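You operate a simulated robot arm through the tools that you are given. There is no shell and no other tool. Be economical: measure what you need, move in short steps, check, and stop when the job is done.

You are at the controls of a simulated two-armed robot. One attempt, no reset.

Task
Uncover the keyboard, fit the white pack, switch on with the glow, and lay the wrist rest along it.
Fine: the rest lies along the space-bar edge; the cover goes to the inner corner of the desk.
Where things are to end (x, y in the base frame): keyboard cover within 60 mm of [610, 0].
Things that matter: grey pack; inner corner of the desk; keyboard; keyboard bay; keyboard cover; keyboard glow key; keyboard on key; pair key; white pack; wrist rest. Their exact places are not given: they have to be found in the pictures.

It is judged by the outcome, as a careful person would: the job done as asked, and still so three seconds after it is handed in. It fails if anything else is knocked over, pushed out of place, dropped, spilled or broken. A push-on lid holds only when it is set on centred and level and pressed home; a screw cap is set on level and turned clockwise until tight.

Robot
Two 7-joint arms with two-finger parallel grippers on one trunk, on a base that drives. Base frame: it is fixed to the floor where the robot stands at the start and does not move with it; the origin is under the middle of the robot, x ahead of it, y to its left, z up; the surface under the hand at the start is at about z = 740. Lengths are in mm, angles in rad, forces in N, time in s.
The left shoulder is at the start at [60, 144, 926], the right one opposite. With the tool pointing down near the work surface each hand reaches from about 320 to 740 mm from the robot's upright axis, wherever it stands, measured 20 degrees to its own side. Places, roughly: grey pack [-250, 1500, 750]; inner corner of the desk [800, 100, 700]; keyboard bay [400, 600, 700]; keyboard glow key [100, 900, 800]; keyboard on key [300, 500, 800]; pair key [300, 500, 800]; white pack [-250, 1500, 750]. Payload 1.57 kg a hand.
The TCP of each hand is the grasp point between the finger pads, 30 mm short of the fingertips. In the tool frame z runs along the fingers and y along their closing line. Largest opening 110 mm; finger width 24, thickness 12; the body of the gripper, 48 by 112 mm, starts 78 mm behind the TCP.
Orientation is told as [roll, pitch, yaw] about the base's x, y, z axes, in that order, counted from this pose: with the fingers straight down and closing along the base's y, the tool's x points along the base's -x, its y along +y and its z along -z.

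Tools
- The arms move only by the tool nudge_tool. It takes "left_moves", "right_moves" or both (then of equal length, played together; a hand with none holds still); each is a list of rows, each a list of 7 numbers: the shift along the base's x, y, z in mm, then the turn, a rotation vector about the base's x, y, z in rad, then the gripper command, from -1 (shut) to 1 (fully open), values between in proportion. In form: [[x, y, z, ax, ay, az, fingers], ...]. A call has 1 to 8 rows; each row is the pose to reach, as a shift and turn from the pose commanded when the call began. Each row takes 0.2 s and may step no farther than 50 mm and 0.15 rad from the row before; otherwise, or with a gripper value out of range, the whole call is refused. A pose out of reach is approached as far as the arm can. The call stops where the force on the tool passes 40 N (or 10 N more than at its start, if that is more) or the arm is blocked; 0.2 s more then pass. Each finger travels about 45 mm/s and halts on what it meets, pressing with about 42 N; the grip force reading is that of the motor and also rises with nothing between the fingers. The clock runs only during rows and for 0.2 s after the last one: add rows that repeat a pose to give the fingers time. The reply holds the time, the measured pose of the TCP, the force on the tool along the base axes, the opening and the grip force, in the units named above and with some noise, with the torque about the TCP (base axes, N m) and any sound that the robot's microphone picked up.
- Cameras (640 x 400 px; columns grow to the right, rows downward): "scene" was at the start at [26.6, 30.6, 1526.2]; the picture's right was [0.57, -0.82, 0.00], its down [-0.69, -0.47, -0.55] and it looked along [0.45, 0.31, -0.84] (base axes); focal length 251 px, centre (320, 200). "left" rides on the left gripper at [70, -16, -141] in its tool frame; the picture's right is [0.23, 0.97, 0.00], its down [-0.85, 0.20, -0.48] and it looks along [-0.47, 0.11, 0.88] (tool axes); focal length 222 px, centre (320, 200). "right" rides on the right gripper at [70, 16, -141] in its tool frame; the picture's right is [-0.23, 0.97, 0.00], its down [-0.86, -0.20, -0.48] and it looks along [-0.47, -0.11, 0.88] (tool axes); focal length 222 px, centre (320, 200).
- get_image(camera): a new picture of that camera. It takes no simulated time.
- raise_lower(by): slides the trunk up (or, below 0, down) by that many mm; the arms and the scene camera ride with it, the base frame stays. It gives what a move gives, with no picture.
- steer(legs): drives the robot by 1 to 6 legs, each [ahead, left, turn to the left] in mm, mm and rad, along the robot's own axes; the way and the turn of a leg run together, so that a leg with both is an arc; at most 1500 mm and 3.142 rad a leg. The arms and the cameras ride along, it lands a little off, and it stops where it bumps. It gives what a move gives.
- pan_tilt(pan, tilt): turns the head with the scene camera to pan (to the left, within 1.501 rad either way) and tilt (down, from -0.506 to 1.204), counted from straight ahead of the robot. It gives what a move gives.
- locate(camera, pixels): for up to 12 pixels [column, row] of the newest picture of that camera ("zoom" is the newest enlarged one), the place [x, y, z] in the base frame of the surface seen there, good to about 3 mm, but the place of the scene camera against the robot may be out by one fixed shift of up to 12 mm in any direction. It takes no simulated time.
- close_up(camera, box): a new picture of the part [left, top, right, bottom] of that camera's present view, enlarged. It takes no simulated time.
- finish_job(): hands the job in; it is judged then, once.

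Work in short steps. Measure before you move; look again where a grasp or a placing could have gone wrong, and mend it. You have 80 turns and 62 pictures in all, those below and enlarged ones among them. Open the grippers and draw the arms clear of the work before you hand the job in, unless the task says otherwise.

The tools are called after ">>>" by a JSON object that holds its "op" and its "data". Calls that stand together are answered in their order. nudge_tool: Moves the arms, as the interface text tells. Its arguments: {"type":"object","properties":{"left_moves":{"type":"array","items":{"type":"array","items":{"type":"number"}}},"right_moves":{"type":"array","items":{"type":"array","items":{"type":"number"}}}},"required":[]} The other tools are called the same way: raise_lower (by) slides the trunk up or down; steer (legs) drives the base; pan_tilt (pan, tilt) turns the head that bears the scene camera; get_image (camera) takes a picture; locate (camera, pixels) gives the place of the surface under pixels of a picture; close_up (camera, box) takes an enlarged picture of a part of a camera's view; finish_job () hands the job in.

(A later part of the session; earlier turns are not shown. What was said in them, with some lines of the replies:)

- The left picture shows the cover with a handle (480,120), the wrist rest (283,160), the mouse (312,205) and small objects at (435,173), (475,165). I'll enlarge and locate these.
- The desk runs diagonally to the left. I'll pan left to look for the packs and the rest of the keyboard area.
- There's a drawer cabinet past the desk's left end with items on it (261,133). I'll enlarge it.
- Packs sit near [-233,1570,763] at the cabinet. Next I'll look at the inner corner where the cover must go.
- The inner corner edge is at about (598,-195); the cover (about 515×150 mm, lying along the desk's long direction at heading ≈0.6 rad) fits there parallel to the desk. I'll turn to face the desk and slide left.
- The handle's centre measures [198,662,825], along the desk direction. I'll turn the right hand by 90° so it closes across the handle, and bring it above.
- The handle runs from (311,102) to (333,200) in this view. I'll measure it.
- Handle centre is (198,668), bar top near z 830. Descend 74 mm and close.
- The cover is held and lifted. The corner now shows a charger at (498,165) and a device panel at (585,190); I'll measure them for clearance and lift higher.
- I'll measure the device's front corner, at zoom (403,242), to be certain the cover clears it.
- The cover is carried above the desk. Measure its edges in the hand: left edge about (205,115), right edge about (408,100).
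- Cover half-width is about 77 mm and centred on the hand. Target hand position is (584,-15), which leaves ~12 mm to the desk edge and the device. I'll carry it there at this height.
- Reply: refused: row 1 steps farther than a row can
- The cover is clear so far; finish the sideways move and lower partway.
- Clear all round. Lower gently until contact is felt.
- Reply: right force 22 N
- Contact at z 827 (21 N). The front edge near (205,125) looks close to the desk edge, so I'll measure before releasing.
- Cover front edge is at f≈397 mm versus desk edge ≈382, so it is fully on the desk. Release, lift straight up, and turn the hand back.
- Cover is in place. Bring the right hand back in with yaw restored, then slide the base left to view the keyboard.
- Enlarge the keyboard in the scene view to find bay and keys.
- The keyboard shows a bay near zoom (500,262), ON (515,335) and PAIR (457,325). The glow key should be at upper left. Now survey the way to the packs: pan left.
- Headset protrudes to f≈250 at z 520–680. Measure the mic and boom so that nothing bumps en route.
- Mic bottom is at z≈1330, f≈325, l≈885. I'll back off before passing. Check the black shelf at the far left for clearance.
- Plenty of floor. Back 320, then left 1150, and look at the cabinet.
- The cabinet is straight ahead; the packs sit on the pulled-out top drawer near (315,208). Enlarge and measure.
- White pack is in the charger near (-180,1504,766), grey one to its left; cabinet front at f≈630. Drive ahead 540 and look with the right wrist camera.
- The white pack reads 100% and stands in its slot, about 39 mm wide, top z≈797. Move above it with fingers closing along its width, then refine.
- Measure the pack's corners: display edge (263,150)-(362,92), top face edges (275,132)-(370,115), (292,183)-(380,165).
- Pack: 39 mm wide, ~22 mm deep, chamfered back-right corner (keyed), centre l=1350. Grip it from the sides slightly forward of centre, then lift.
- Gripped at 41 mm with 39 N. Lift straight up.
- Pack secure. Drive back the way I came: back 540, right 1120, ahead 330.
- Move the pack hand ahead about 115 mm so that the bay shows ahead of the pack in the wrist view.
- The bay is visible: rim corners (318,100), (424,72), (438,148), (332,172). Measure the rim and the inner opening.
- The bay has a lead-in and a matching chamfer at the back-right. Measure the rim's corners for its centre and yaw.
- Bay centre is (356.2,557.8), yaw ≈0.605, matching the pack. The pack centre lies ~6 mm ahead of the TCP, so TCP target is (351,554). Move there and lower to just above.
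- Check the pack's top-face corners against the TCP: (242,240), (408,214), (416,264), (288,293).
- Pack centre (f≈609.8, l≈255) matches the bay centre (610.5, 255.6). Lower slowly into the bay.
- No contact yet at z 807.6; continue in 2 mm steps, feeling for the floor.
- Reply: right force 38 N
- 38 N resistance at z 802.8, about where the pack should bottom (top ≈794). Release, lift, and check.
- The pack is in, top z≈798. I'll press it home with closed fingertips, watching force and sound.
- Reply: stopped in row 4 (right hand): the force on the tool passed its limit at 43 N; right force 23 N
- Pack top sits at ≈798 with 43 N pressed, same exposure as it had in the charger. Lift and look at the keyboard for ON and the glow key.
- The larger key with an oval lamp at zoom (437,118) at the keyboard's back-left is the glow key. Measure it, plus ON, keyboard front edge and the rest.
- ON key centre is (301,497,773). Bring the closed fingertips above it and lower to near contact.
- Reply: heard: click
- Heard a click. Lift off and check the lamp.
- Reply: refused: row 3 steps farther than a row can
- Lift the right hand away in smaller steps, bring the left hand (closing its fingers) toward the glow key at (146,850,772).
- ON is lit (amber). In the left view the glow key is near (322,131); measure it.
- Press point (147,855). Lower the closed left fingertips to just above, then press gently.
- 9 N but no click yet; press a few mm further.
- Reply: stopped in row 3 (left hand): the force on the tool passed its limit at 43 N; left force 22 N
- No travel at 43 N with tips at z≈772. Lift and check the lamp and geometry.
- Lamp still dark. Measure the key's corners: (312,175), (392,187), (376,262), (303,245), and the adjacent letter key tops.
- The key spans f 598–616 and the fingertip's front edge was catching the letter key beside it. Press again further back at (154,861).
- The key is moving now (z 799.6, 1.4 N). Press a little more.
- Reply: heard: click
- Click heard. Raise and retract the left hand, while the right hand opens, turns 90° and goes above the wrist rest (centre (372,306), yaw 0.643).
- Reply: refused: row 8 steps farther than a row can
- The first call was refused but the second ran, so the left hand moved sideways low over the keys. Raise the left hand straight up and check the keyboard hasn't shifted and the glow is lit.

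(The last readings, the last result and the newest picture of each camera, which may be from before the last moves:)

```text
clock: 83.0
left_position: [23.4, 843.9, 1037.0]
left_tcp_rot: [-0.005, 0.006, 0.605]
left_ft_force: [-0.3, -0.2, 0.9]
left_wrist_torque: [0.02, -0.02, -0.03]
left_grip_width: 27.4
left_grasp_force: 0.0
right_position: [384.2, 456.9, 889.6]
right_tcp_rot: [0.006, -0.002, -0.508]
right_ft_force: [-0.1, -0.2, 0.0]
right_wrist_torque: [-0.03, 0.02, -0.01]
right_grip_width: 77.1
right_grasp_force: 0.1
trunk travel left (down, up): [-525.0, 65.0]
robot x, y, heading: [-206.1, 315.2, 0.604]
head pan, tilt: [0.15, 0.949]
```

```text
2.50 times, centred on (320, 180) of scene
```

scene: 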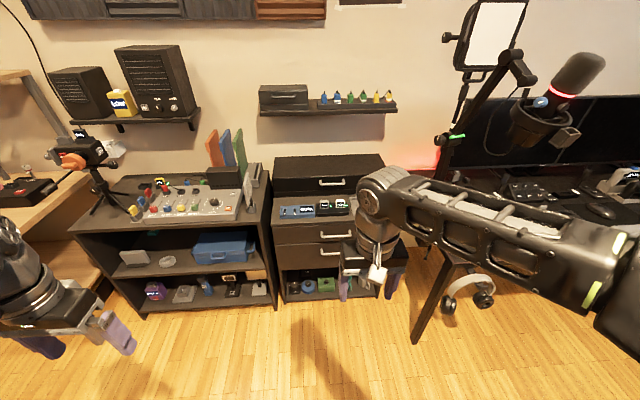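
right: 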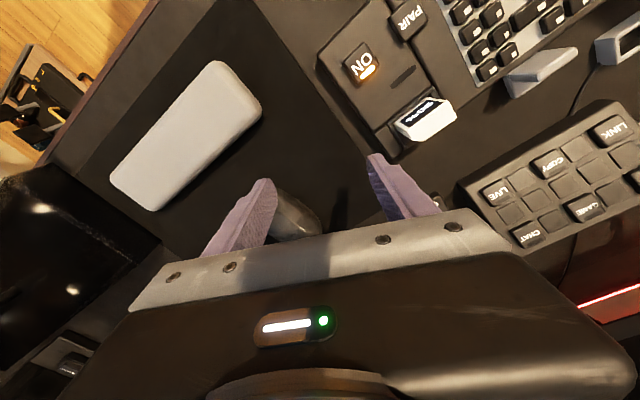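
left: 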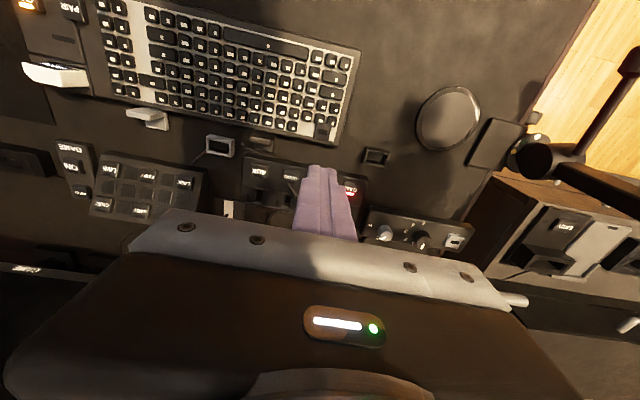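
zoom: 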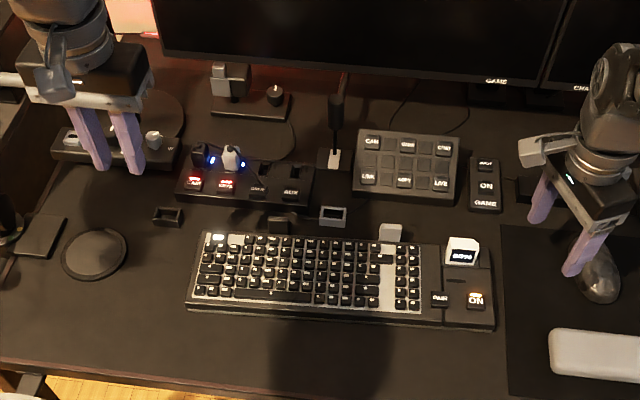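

Both ON and the glow lamp are lit. Measure the keyboard's front edge, space bar and ends in this view to confirm it hasn't moved.

>>> {"op": "locate", "data": {"camera": "zoom", "pixels": [[189, 300], [340, 312], [485, 320], [236, 293], [312, 298], [475, 300], [217, 238], [460, 255], [490, 245], [207, 234]]}}

```text
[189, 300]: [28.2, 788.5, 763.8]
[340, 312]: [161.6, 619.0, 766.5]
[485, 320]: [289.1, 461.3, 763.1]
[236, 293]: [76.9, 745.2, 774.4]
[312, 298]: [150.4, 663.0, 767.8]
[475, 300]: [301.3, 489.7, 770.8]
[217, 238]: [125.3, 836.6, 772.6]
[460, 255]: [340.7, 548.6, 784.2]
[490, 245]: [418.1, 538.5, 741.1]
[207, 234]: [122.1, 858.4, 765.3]
```

The front edge now runs f=472 (left) to 500 (right): the keyboard's left end was dragged ~25 mm toward the desk edge. Confirm with the left wrist camera before pushing it back.

>>> {"op": "get_image", "data": {"camera": "left"}}

```text
6 pictures are left
```

left: 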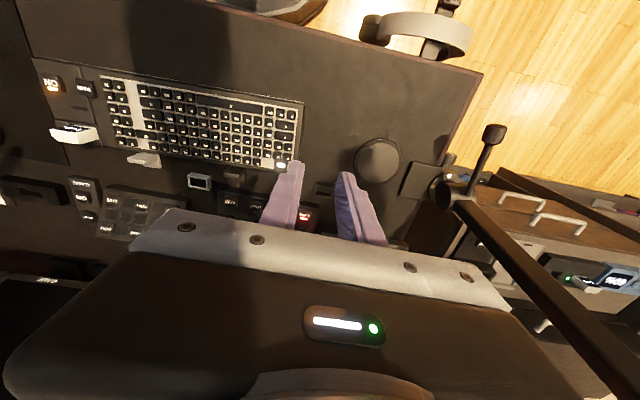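

>>> {"op": "locate", "data": {"camera": "left", "pixels": [[303, 103], [293, 170], [200, 85], [100, 72], [40, 62], [280, 166], [52, 85], [480, 75], [330, 55], [197, 180], [30, 25]]}}

```text
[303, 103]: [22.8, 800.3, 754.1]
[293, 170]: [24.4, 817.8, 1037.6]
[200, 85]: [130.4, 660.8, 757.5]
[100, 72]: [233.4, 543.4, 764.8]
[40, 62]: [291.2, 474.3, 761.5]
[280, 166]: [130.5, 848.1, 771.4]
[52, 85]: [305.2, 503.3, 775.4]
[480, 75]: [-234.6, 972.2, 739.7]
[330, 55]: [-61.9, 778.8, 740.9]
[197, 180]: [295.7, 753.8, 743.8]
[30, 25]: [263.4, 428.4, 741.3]
```

Confirmed: glow key moved from f=607 to 590, ON slightly back, i.e. a ~0.06 rad turn. I'll close the left fingers, set them down in front of the left end (f=440, l=620), and push it back to the original line.

>>> {"op": "nudge_tool", "data": {"left_moves": [[-7, -42, -20, 0, 0, 0, -1], [-15, -84, -40, 0, 0, 0, -1], [-15, -84, -88, 0, 0, 0, -1], [-15, -84, -136, 0, 0, 0, -1], [-15, -84, -184, 0, 0, 0, -1], [-15, -84, -225, 0, 0, 0, -1], [-15, -84, -255, 0, 0, 0, -1], [-15, -84, -260, 0, 0, 0, -1]]}}

```text
clock: 84.8
left_position: [9.2, 759.4, 776.3]
left_tcp_rot: [-0.003, 0.003, 0.606]
left_ft_force: [0.4, -0.1, 0.1]
left_wrist_torque: [-0.05, 0.03, -0.03]
left_grip_width: 0.2
left_grasp_force: 20.9
right_position: [384.4, 456.6, 888.2]
right_tcp_rot: [0.004, -0.003, -0.508]
right_ft_force: [0.3, -0.1, -0.7]
right_wrist_torque: [0.0, 0.01, -0.01]
right_grip_width: 77.2
right_grasp_force: 0.1
trunk travel left (down, up): [-525.0, 65.0]
robot x, y, heading: [-207.5, 315.0, 0.603]
head pan, tilt: [0.15, 0.949]
```

Push ahead 45 mm slowly along the desk's depth.

>>> {"op": "nudge_tool", "data": {"left_moves": [[8, 5.7, 0, 0, 0, 0, -1], [14.8, 10.2, 0, 0, 0, 0, -1], [19.7, 13.7, 0, 0, 0, 0, -1], [24.6, 17.1, 0, 0, 0, 0, -1], [29, 20, 0, 0, 0, 0, -1], [33, 23, 0, 0, 0, 0, -1], [37, 25.6, 0, 0, 0, 0, -1], [37, 25.6, 0, 0, 0, 0, -1]]}}

>>> {"op": "locate", "data": {"camera": "left", "pixels": [[320, 200]]}}

```text
clock: 86.6
left_position: [45.8, 783.6, 777.9]
left_tcp_rot: [-0.003, 0.004, 0.606]
left_ft_force: [-2.3, -1.1, 0.5]
left_wrist_torque: [0.03, 0.02, 0.04]
left_grip_width: 0.0
left_grasp_force: 21.2
right_position: [383.6, 457.1, 890.5]
right_tcp_rot: [0.005, -0.002, -0.508]
right_ft_force: [0.0, 0.1, -0.5]
right_wrist_torque: [0.01, 0.0, 0.0]
right_grip_width: 76.8
right_grasp_force: 0.1
trunk travel left (down, up): [-525.0, 65.0]
robot x, y, heading: [-210.8, 313.5, 0.606]
head pan, tilt: [0.15, 0.949]
```

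```text
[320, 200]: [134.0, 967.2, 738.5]
```

TCP reached f≈484, so the edge is at ≈496 as originally. Back off, raise the left hand clear, and continue turning the right hand toward the rest.

>>> {"op": "nudge_tool", "data": {"left_moves": [[-12, -8, 0, 0, 0, 0, -1], [-16, -11, 40, 0, 0, 0, -1], [-16, -11, 85, 0, 0, 0, -1], [-16, -11, 130, 0, 0, 0, -1], [-16, -11, 175, 0, 0, 0, -1], [-16, -11, 220, 0, 0, 0, -1], [-16, -11, 260, 0, 0, 0, -1]], "right_moves": [[-2, -25, 0, 0, 0, -0.14, 0.4], [-4, -50, 0, 0, 0, -0.28, 0.4], [-6, -75, 0, 0, 0, -0.42, 0.4], [-8, -100, 0, 0, 0, -0.42, 0.4], [-10, -125, 0, 0, 0, -0.42, 0.4], [-12, -150, 0, 0, 0, -0.42, 0.4], [-12, -150, 0, 0, 0, -0.42, 0.4]]}}

>>> {"op": "close_up", "data": {"camera": "scene", "box": [200, 100, 480, 280]}}

>>> {"op": "locate", "data": {"camera": "zoom", "pixels": [[207, 279], [340, 293], [468, 298], [454, 280], [222, 224], [540, 310], [600, 330], [620, 310]]}}

```text
clock: 88.2
left_position: [28.7, 774.5, 1037.3]
left_tcp_rot: [-0.003, 0.004, 0.606]
left_ft_force: [0.2, -0.5, 0.3]
left_wrist_torque: [0.03, 0.0, 0.0]
left_grip_width: 0.0
left_grasp_force: 21.3
right_position: [372.5, 307.7, 888.6]
right_tcp_rot: [0.004, -0.002, -0.929]
right_ft_force: [0.3, -0.4, -0.5]
right_wrist_torque: [-0.01, -0.02, -0.02]
right_grip_width: 77.0
right_grasp_force: 0.1
trunk travel left (down, up): [-525.0, 65.0]
robot x, y, heading: [-206.4, 314.8, 0.6]
head pan, tilt: [0.15, 0.949]
```

```text
2.22 times, centred on (340, 190) of scene
```

zoom: 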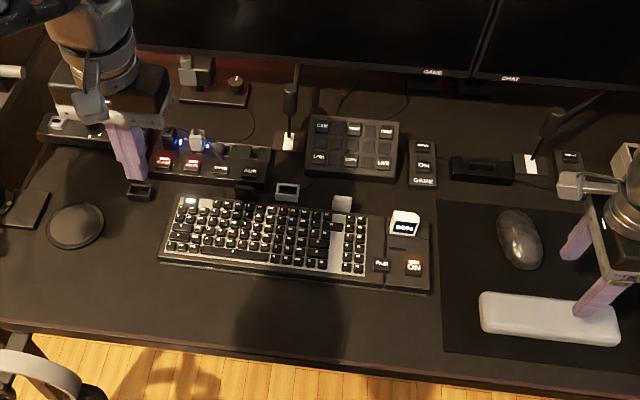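

```text
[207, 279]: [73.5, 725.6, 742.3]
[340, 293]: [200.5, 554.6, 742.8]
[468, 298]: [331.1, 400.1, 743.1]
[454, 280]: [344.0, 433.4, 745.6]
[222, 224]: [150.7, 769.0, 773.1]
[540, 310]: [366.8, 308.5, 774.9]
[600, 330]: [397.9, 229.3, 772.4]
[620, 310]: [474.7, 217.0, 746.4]
```

Lamps still lit. Measure keyboard: front edge (165,252), (428,285), ON (414,268), glow (190,203); and rest corners.

>>> {"op": "locate", "data": {"camera": "zoom", "pixels": [[164, 252], [250, 264], [340, 274], [420, 283], [414, 268], [190, 203], [482, 300], [615, 320], [485, 325], [612, 340], [300, 360]]}}

>>> {"op": "get_image", "data": {"camera": "right"}}

>>> {"op": "locate", "data": {"camera": "right", "pixels": [[320, 185], [320, 100], [260, 60], [390, 60], [300, 150], [350, 150]]}}

```text
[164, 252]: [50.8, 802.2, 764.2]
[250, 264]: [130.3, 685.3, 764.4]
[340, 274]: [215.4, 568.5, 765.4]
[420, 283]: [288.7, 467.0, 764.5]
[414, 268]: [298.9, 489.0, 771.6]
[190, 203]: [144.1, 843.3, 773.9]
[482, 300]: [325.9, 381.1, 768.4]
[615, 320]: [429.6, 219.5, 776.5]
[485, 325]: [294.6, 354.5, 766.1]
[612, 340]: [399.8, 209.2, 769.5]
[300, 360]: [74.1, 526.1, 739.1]
```

```text
4 pictures are left
```

right: 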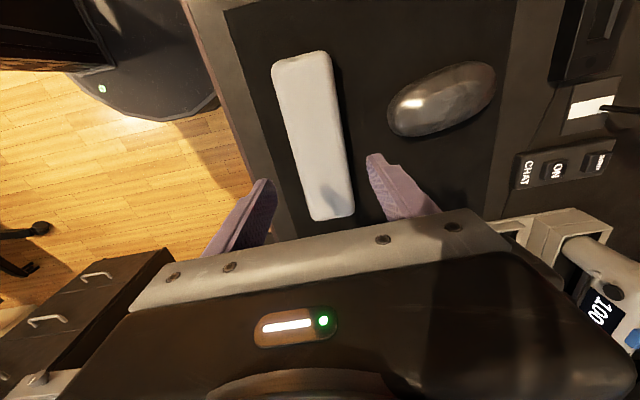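

```text
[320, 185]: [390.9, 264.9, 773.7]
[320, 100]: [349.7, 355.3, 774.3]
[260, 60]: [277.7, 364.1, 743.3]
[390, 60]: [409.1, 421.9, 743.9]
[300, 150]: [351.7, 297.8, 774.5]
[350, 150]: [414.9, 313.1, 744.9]
```

The keyboard is back at its original line (f≈498–503, heading ≈0.61). Now measure the rest's corners in the right view.

>>> {"op": "locate", "data": {"camera": "right", "pixels": [[278, 68], [326, 58], [350, 208], [315, 215], [295, 140], [342, 140], [300, 58], [332, 215]]}}

```text
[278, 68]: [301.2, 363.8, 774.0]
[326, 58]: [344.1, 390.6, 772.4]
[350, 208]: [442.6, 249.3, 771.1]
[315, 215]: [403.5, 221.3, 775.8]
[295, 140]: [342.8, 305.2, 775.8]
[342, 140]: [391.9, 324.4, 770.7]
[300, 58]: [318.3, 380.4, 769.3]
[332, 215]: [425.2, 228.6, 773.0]
```

Rest centre (372,305), yaw ≈0.615, width ≈52 mm. Trim yaw by −0.025 and descend to straddle it, then close.

>>> {"op": "nudge_tool", "data": {"right_moves": [[-1, -2, -40, 0, 0, -0.025, 0.4], [-1, -2, -80, 0, 0, -0.025, 0.4], [-1, -2, -100, 0, 0, -0.025, 0.4], [-1, -2, -108, 0, 0, -0.025, 0.4], [-1, -2, -108, 0, 0, -0.025, 0], [-1, -2, -108, 0, 0, -0.025, -0.3], [-1, -2, -108, 0, 0, -0.025, -0.3], [-1, -2, -108, 0, 0, -0.025, -0.3]]}}

```text
clock: 90.0
left_position: [29.6, 773.7, 1036.6]
left_tcp_rot: [-0.002, 0.006, 0.605]
left_ft_force: [0.7, -0.2, 0.0]
left_wrist_torque: [0.01, 0.02, 0.0]
left_grip_width: 0.0
left_grasp_force: 21.6
right_position: [370.9, 305.5, 780.7]
right_tcp_rot: [0.005, 0.0, -0.954]
right_ft_force: [0.5, 0.6, -0.7]
right_wrist_torque: [-0.05, -0.03, 0.06]
right_grip_width: 64.7
right_grasp_force: 40.1
trunk travel left (down, up): [-525.0, 65.0]
robot x, y, heading: [-207.2, 314.0, 0.607]
head pan, tilt: [0.15, 0.949]
```

Gripped (64.7 mm at its base). Lift 110 mm and carry toward the keyboard front; move the left hand farther off.

>>> {"op": "nudge_tool", "data": {"right_moves": [[0, 0, 35, 0, 0, 0, -0.3], [0, 0, 75, 0, 0, 0, -0.3], [0, 0, 110, 0, 0, 0, -0.3], [-28, 35, 110, 0, 0, 0, -0.3], [-57, 69, 110, 0, 0, 0, -0.3], [-86, 104, 110, 0, 0, 0, -0.3], [-115, 139, 110, 0, 0, 0, -0.3], [-144, 174, 110, 0, 0, 0, -0.3]], "left_moves": [[-30, 0, 0, 0, 0, 0, -1], [-60, 0, 10, 0, 0, 0, -1], [-90, 0, 20, 0, 0, 0, -1], [-120, 0, 30, 0, 0, 0, -1], [-150, 0, 40, 0, 0, 0, -1], [-180, 0, 50, 0, 0, 0, -1], [-200, 0, 50, 0, 0, 0, -1], [-200, 0, 50, 0, 0, 0, -1]]}}

```text
clock: 91.8
left_position: [-170.9, 774.4, 1085.9]
left_tcp_rot: [-0.004, 0.006, 0.605]
left_ft_force: [-0.3, -0.1, -0.7]
left_wrist_torque: [0.0, 0.05, 0.01]
left_grip_width: 0.0
left_grasp_force: 21.7
right_position: [227.0, 479.5, 889.8]
right_tcp_rot: [0.003, -0.001, -0.955]
right_ft_force: [0.0, 0.5, -2.4]
right_wrist_torque: [0.01, -0.02, -0.03]
right_grip_width: 64.3
right_grasp_force: 42.4
trunk travel left (down, up): [-525.0, 65.0]
robot x, y, heading: [-206.1, 315.3, 0.605]
head pan, tilt: [0.15, 0.949]
```

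Held. Continue to (112,619) and lower partway.

>>> {"op": "nudge_tool", "data": {"right_moves": [[-29, 35, 0, 0, 0, 0, -0.3], [-57, 70, 0, 0, 0, 0, -0.3], [-86, 105, 0, 0, 0, 0, -0.3], [-114.7, 139.8, 0, 0, 0, 0, -0.3], [-114.7, 139.8, -40, 0, 0, 0, -0.3], [-114.7, 139.8, -70, 0, 0, 0, -0.3], [-114.7, 139.8, -70, 0, 0, 0, -0.3]]}}

>>> {"op": "get_image", "data": {"camera": "right"}}

>>> {"op": "locate", "data": {"camera": "right", "pixels": [[230, 60], [240, 120], [280, 100], [355, 60], [365, 120], [385, 100], [370, 30], [345, 190], [320, 60]]}}

```text
clock: 93.4
left_position: [-169.4, 775.1, 1085.2]
left_tcp_rot: [-0.005, 0.004, 0.605]
left_ft_force: [-0.7, -0.1, -0.3]
left_wrist_torque: [-0.02, 0.01, -0.01]
left_grip_width: 0.0
left_grasp_force: 21.6
right_position: [113.5, 618.9, 820.4]
right_tcp_rot: [0.006, -0.002, -0.954]
right_ft_force: [-0.2, 0.3, -3.0]
right_wrist_torque: [0.0, 0.0, -0.02]
right_grip_width: 64.6
right_grasp_force: 42.0
trunk travel left (down, up): [-525.0, 65.0]
robot x, y, heading: [-209.3, 312.4, 0.606]
head pan, tilt: [0.15, 0.949]
```

```text
3 pictures are left
```

right: 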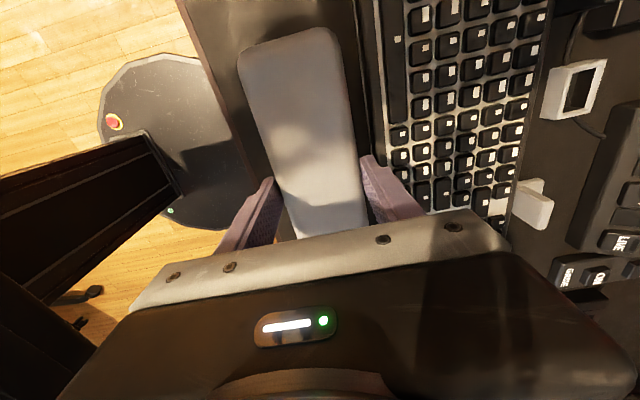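

```text
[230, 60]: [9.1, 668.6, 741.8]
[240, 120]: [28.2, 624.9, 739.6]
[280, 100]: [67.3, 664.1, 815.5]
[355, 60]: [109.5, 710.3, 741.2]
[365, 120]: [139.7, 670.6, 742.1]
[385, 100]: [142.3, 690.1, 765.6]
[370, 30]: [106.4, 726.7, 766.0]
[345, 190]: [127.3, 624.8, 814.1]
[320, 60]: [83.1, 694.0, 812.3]
```

The back finger will have ~8 mm to the keyboard. Lower the rest to the desk gently.

>>> {"op": "nudge_tool", "data": {"right_moves": [[0, 0, -20, 0, 0, 0, -0.3], [0, 0, -34, 0, 0, 0, -0.3], [0, 0, -39, 0, 0, 0, -0.3], [0, 0, -42, 0, 0, 0, -0.3], [0, 0, -43, 0, 0, 0, -0.3]]}}

```text
clock: 94.6
left_position: [-168.9, 774.0, 1085.5]
left_tcp_rot: [-0.004, 0.007, 0.606]
left_ft_force: [-0.2, 0.0, 0.0]
left_wrist_torque: [-0.01, 0.0, 0.02]
left_grip_width: 0.1
left_grasp_force: 21.3
right_position: [112.4, 619.8, 777.7]
right_tcp_rot: [0.005, -0.002, -0.952]
right_ft_force: [0.7, 1.1, -1.7]
right_wrist_torque: [0.04, 0.0, -0.01]
right_grip_width: 64.7
right_grasp_force: 41.7
trunk travel left (down, up): [-525.0, 65.0]
robot x, y, heading: [-205.5, 314.3, 0.607]
head pan, tilt: [0.15, 0.949]
```

Nearly touching; lower 2 mm more, open a little, and lift straight up.

>>> {"op": "nudge_tool", "data": {"right_moves": [[0, 0, -1.5, 0, 0, 0, -0.3], [0, 0, -2.5, 0, 0, 0, -0.3], [0, 0, -2.5, 0, 0, 0, 0.3], [0, 0, -2.5, 0, 0, 0, 0.3], [0, 0, 20, 0, 0, 0, 0.3], [0, 0, 60, 0, 0, 0, 0.3], [0, 0, 100, 0, 0, 0, 0.3]]}}

```text
clock: 96.2
left_position: [-171.0, 772.6, 1087.4]
left_tcp_rot: [-0.004, 0.002, 0.605]
left_ft_force: [0.4, -0.3, 0.8]
left_wrist_torque: [0.02, 0.0, 0.01]
left_grip_width: 0.2
left_grasp_force: 21.2
right_position: [112.4, 618.2, 880.0]
right_tcp_rot: [0.004, -0.001, -0.952]
right_ft_force: [0.8, 0.0, 0.3]
right_wrist_torque: [0.03, 0.0, 0.03]
right_grip_width: 71.4
right_grasp_force: 0.1
trunk travel left (down, up): [-525.0, 65.0]
robot x, y, heading: [-209.9, 312.8, 0.604]
head pan, tilt: [0.15, 0.949]
```

Rest is down with ~20 mm gap to the keyboard. Turn the right hand back so open fingers form two contact points, in front of the rest, for squaring it up to the keyboard.

>>> {"op": "nudge_tool", "data": {"right_moves": [[-6, -4, 0, 0, 0, 0.149, 0.6], [-12, -8, 0, 0, 0, 0.298, 0.7], [-18, -12, 0, 0, 0, 0.447, 0.7], [-24, -16, 0, 0, 0, 0.596, 0.7], [-30, -20, 0, 0, 0, 0.745, 0.7], [-36, -24, 0, 0, 0, 0.894, 0.7], [-41, -27, 0, 0, 0, 1.043, 0.7], [-44.5, -29.7, 0, 0, 0, 1.192, 0.7]]}}

>>> {"op": "nudge_tool", "data": {"right_moves": [[0, 0, 0, 0, 0, 0.149, 0.7], [0, 0, 0, 0, 0, 0.298, 0.7], [0, 0, 0, 0, 0, 0.37, 0.7], [0, 0, -45, 0, 0, 0.37, 0.7], [0, 0, -80, 0, 0, 0.37, 0.7]]}}

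>>> {"op": "close_up", "data": {"camera": "scene", "box": [180, 140, 440, 280]}}

```text
clock: 98.0
left_position: [-170.8, 773.3, 1086.2]
left_tcp_rot: [-0.003, 0.004, 0.606]
left_ft_force: [0.1, -0.4, -0.5]
left_wrist_torque: [0.0, -0.04, -0.06]
left_grip_width: 0.5
left_grasp_force: 21.6
right_position: [68.1, 590.0, 877.4]
right_tcp_rot: [0.004, -0.003, 0.243]
right_ft_force: [-0.9, -1.1, 0.5]
right_wrist_torque: [-0.01, 0.0, 0.0]
right_grip_width: 93.6
right_grasp_force: 0.1
trunk travel left (down, up): [-525.0, 65.0]
robot x, y, heading: [-204.4, 315.1, 0.602]
head pan, tilt: [0.15, 0.949]
```

```text
clock: 99.2
left_position: [-170.1, 774.0, 1086.4]
left_tcp_rot: [-0.003, 0.006, 0.606]
left_ft_force: [0.2, -0.1, 0.2]
left_wrist_torque: [0.01, 0.04, 0.01]
left_grip_width: 0.0
left_grasp_force: 21.1
right_position: [67.9, 590.6, 798.7]
right_tcp_rot: [0.005, -0.002, 0.609]
right_ft_force: [-0.3, 0.4, -0.1]
right_wrist_torque: [0.0, 0.03, -0.01]
right_grip_width: 93.6
right_grasp_force: 0.0
trunk travel left (down, up): [-525.0, 65.0]
robot x, y, heading: [-206.4, 313.7, 0.606]
head pan, tilt: [0.15, 0.949]
```

```text
2.46 times, centred on (310, 210) of scene
```

zoom: 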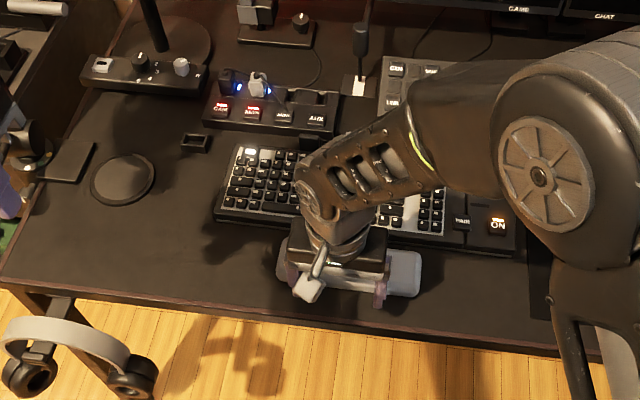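

Fingers are in front of the rest. Lower 17 mm, push 25 mm ahead slowly.

>>> {"op": "nudge_tool", "data": {"right_moves": [[0, 0, -10, 0, 0, 0, 0.7], [0, 0, -17, 0, 0, 0, 0.7], [7, 4.9, -17, 0, 0, 0, 0.7], [11, 7.6, -17, 0, 0, 0, 0.7], [15, 10.4, -17, 0, 0, 0, 0.7], [18, 12.5, -17, 0, 0, 0, 0.7], [20.6, 14.3, -17, 0, 0, 0, 0.7], [20.6, 14.3, -17, 0, 0, 0, 0.7]]}}

```text
clock: 101.0
left_position: [-170.3, 772.8, 1086.2]
left_tcp_rot: [-0.004, 0.002, 0.607]
left_ft_force: [0.4, 1.2, 0.5]
left_wrist_torque: [0.01, 0.01, 0.01]
left_grip_width: 0.0
left_grasp_force: 21.6
right_position: [87.8, 603.4, 781.4]
right_tcp_rot: [0.007, 0.0, 0.61]
right_ft_force: [-3.2, -3.2, 2.8]
right_wrist_torque: [-0.13, 0.03, -0.09]
right_grip_width: 93.2
right_grasp_force: 0.1
trunk travel left (down, up): [-525.0, 65.0]
robot x, y, heading: [-202.1, 313.4, 0.602]
head pan, tilt: [0.15, 0.949]
```

Rest back edge is now ≈493, a few mm from the keyboard. Back off and raise the hand clear.

>>> {"op": "nudge_tool", "data": {"right_moves": [[-12, -8, 0, 0, 0, 0, 0.7], [-18, -12, 20, 0, 0, 0, 0.7], [-18, -12, 65, 0, 0, 0, 0.7], [-18, -12, 110, 0, 0, 0, 0.7], [-18, -12, 155, 0, 0, 0, 0.7], [-8, -40, 190, 0, 0, 0, 0.7], [10, -70, 220, 0, 0, 0, 0.7], [35, -105, 240, 0, 0, 0, 0.7]]}}

>>> {"op": "nudge_tool", "data": {"right_moves": [[20, -40, 10, 0, 0, 0, 0.7], [40, -80, 20, 0, 0, 0, 0.7], [60, -120, 30, 0, 0, 0, 0.7], [80, -160, 40, 0, 0, 0, 0.7]], "left_moves": [[0, 0, 0, 0, 0, 0, 0], [0, 0, 0, 0, 0, 0, 0.5], [0, 0, 0, 0, 0, 0, 0.5], [0, 0, 0, 0, 0, 0, 0.5]]}}

>>> {"op": "close_up", "data": {"camera": "scene", "box": [180, 100, 500, 300]}}

>>> {"op": "locate", "data": {"camera": "zoom", "pixels": [[180, 240], [320, 260], [420, 268], [250, 290], [380, 300], [250, 265], [370, 275]]}}

```text
clock: 102.8
left_position: [-169.1, 772.5, 1086.9]
left_tcp_rot: [-0.002, 0.005, 0.605]
left_ft_force: [0.0, -1.3, -0.4]
left_wrist_torque: [0.04, -0.04, 0.01]
left_grip_width: 0.3
left_grasp_force: 21.5
right_position: [122.6, 497.3, 1021.6]
right_tcp_rot: [0.005, -0.002, 0.61]
right_ft_force: [-1.1, -0.5, 0.2]
right_wrist_torque: [0.0, 0.02, 0.0]
right_grip_width: 93.2
right_grasp_force: 0.0
trunk travel left (down, up): [-525.0, 65.0]
robot x, y, heading: [-205.8, 312.7, 0.606]
head pan, tilt: [0.15, 0.949]
```

```text
clock: 103.8
left_position: [-169.9, 773.6, 1086.7]
left_tcp_rot: [-0.003, 0.004, 0.605]
left_ft_force: [-0.5, -0.6, 0.0]
left_wrist_torque: [-0.03, -0.03, -0.01]
left_grip_width: 82.7
left_grasp_force: 0.2
right_position: [205.1, 338.7, 1060.3]
right_tcp_rot: [0.003, -0.001, 0.608]
right_ft_force: [0.3, -0.1, -0.3]
right_wrist_torque: [0.0, -0.02, -0.01]
right_grip_width: 93.6
right_grasp_force: 0.0
trunk travel left (down, up): [-525.0, 65.0]
robot x, y, heading: [-205.6, 313.5, 0.605]
head pan, tilt: [0.15, 0.949]
```

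```text
2.00 times, centred on (340, 200) of scene
```

zoom: 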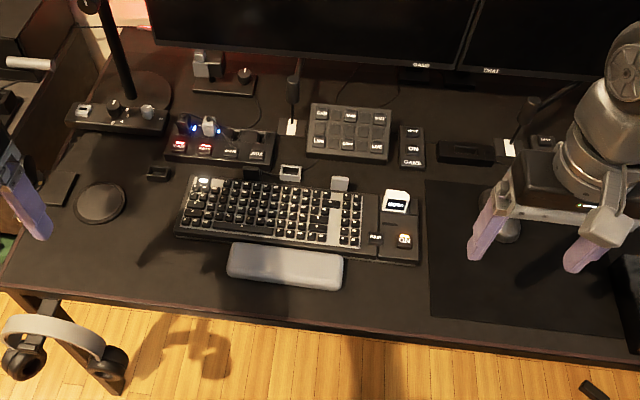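

```text
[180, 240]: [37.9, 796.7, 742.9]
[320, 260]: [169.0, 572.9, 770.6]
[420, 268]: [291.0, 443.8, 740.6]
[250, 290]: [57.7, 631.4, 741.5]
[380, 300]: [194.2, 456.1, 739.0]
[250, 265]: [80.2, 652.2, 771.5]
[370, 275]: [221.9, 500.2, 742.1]
```

The rest lies parallel along the space-bar edge, the pack is in, and the ON and glow lamps are lit. The cover is at the inner corner and both hands are open and clear, so I'll hand in.

>>> {"op": "finish_job", "data": {}}

```text
The job is handed in.
```

I finished all four parts and handed the job in, but I moved the keyboard by accident along the way and had to push it back.

- **Cover:** it lies at the inner corner of the desk, released with the hand about 29 mm from [610, 0].
- **White pack:** it is in the keyboard bay, pressed down with about 43 N. I heard no click, but it stands as high as it did in the charger.
- **Power and glow:** both keys clicked when pressed, and both lamps were lit in the last picture.
- **Wrist rest:** it lies parallel to the space-bar edge, a few mm from the keyboard.
- **Keyboard shift:** my left hand dragged the keyboard's left end about 20–25 mm toward the desk edge. I pushed it back, and it measured within about 5 mm of its original line.
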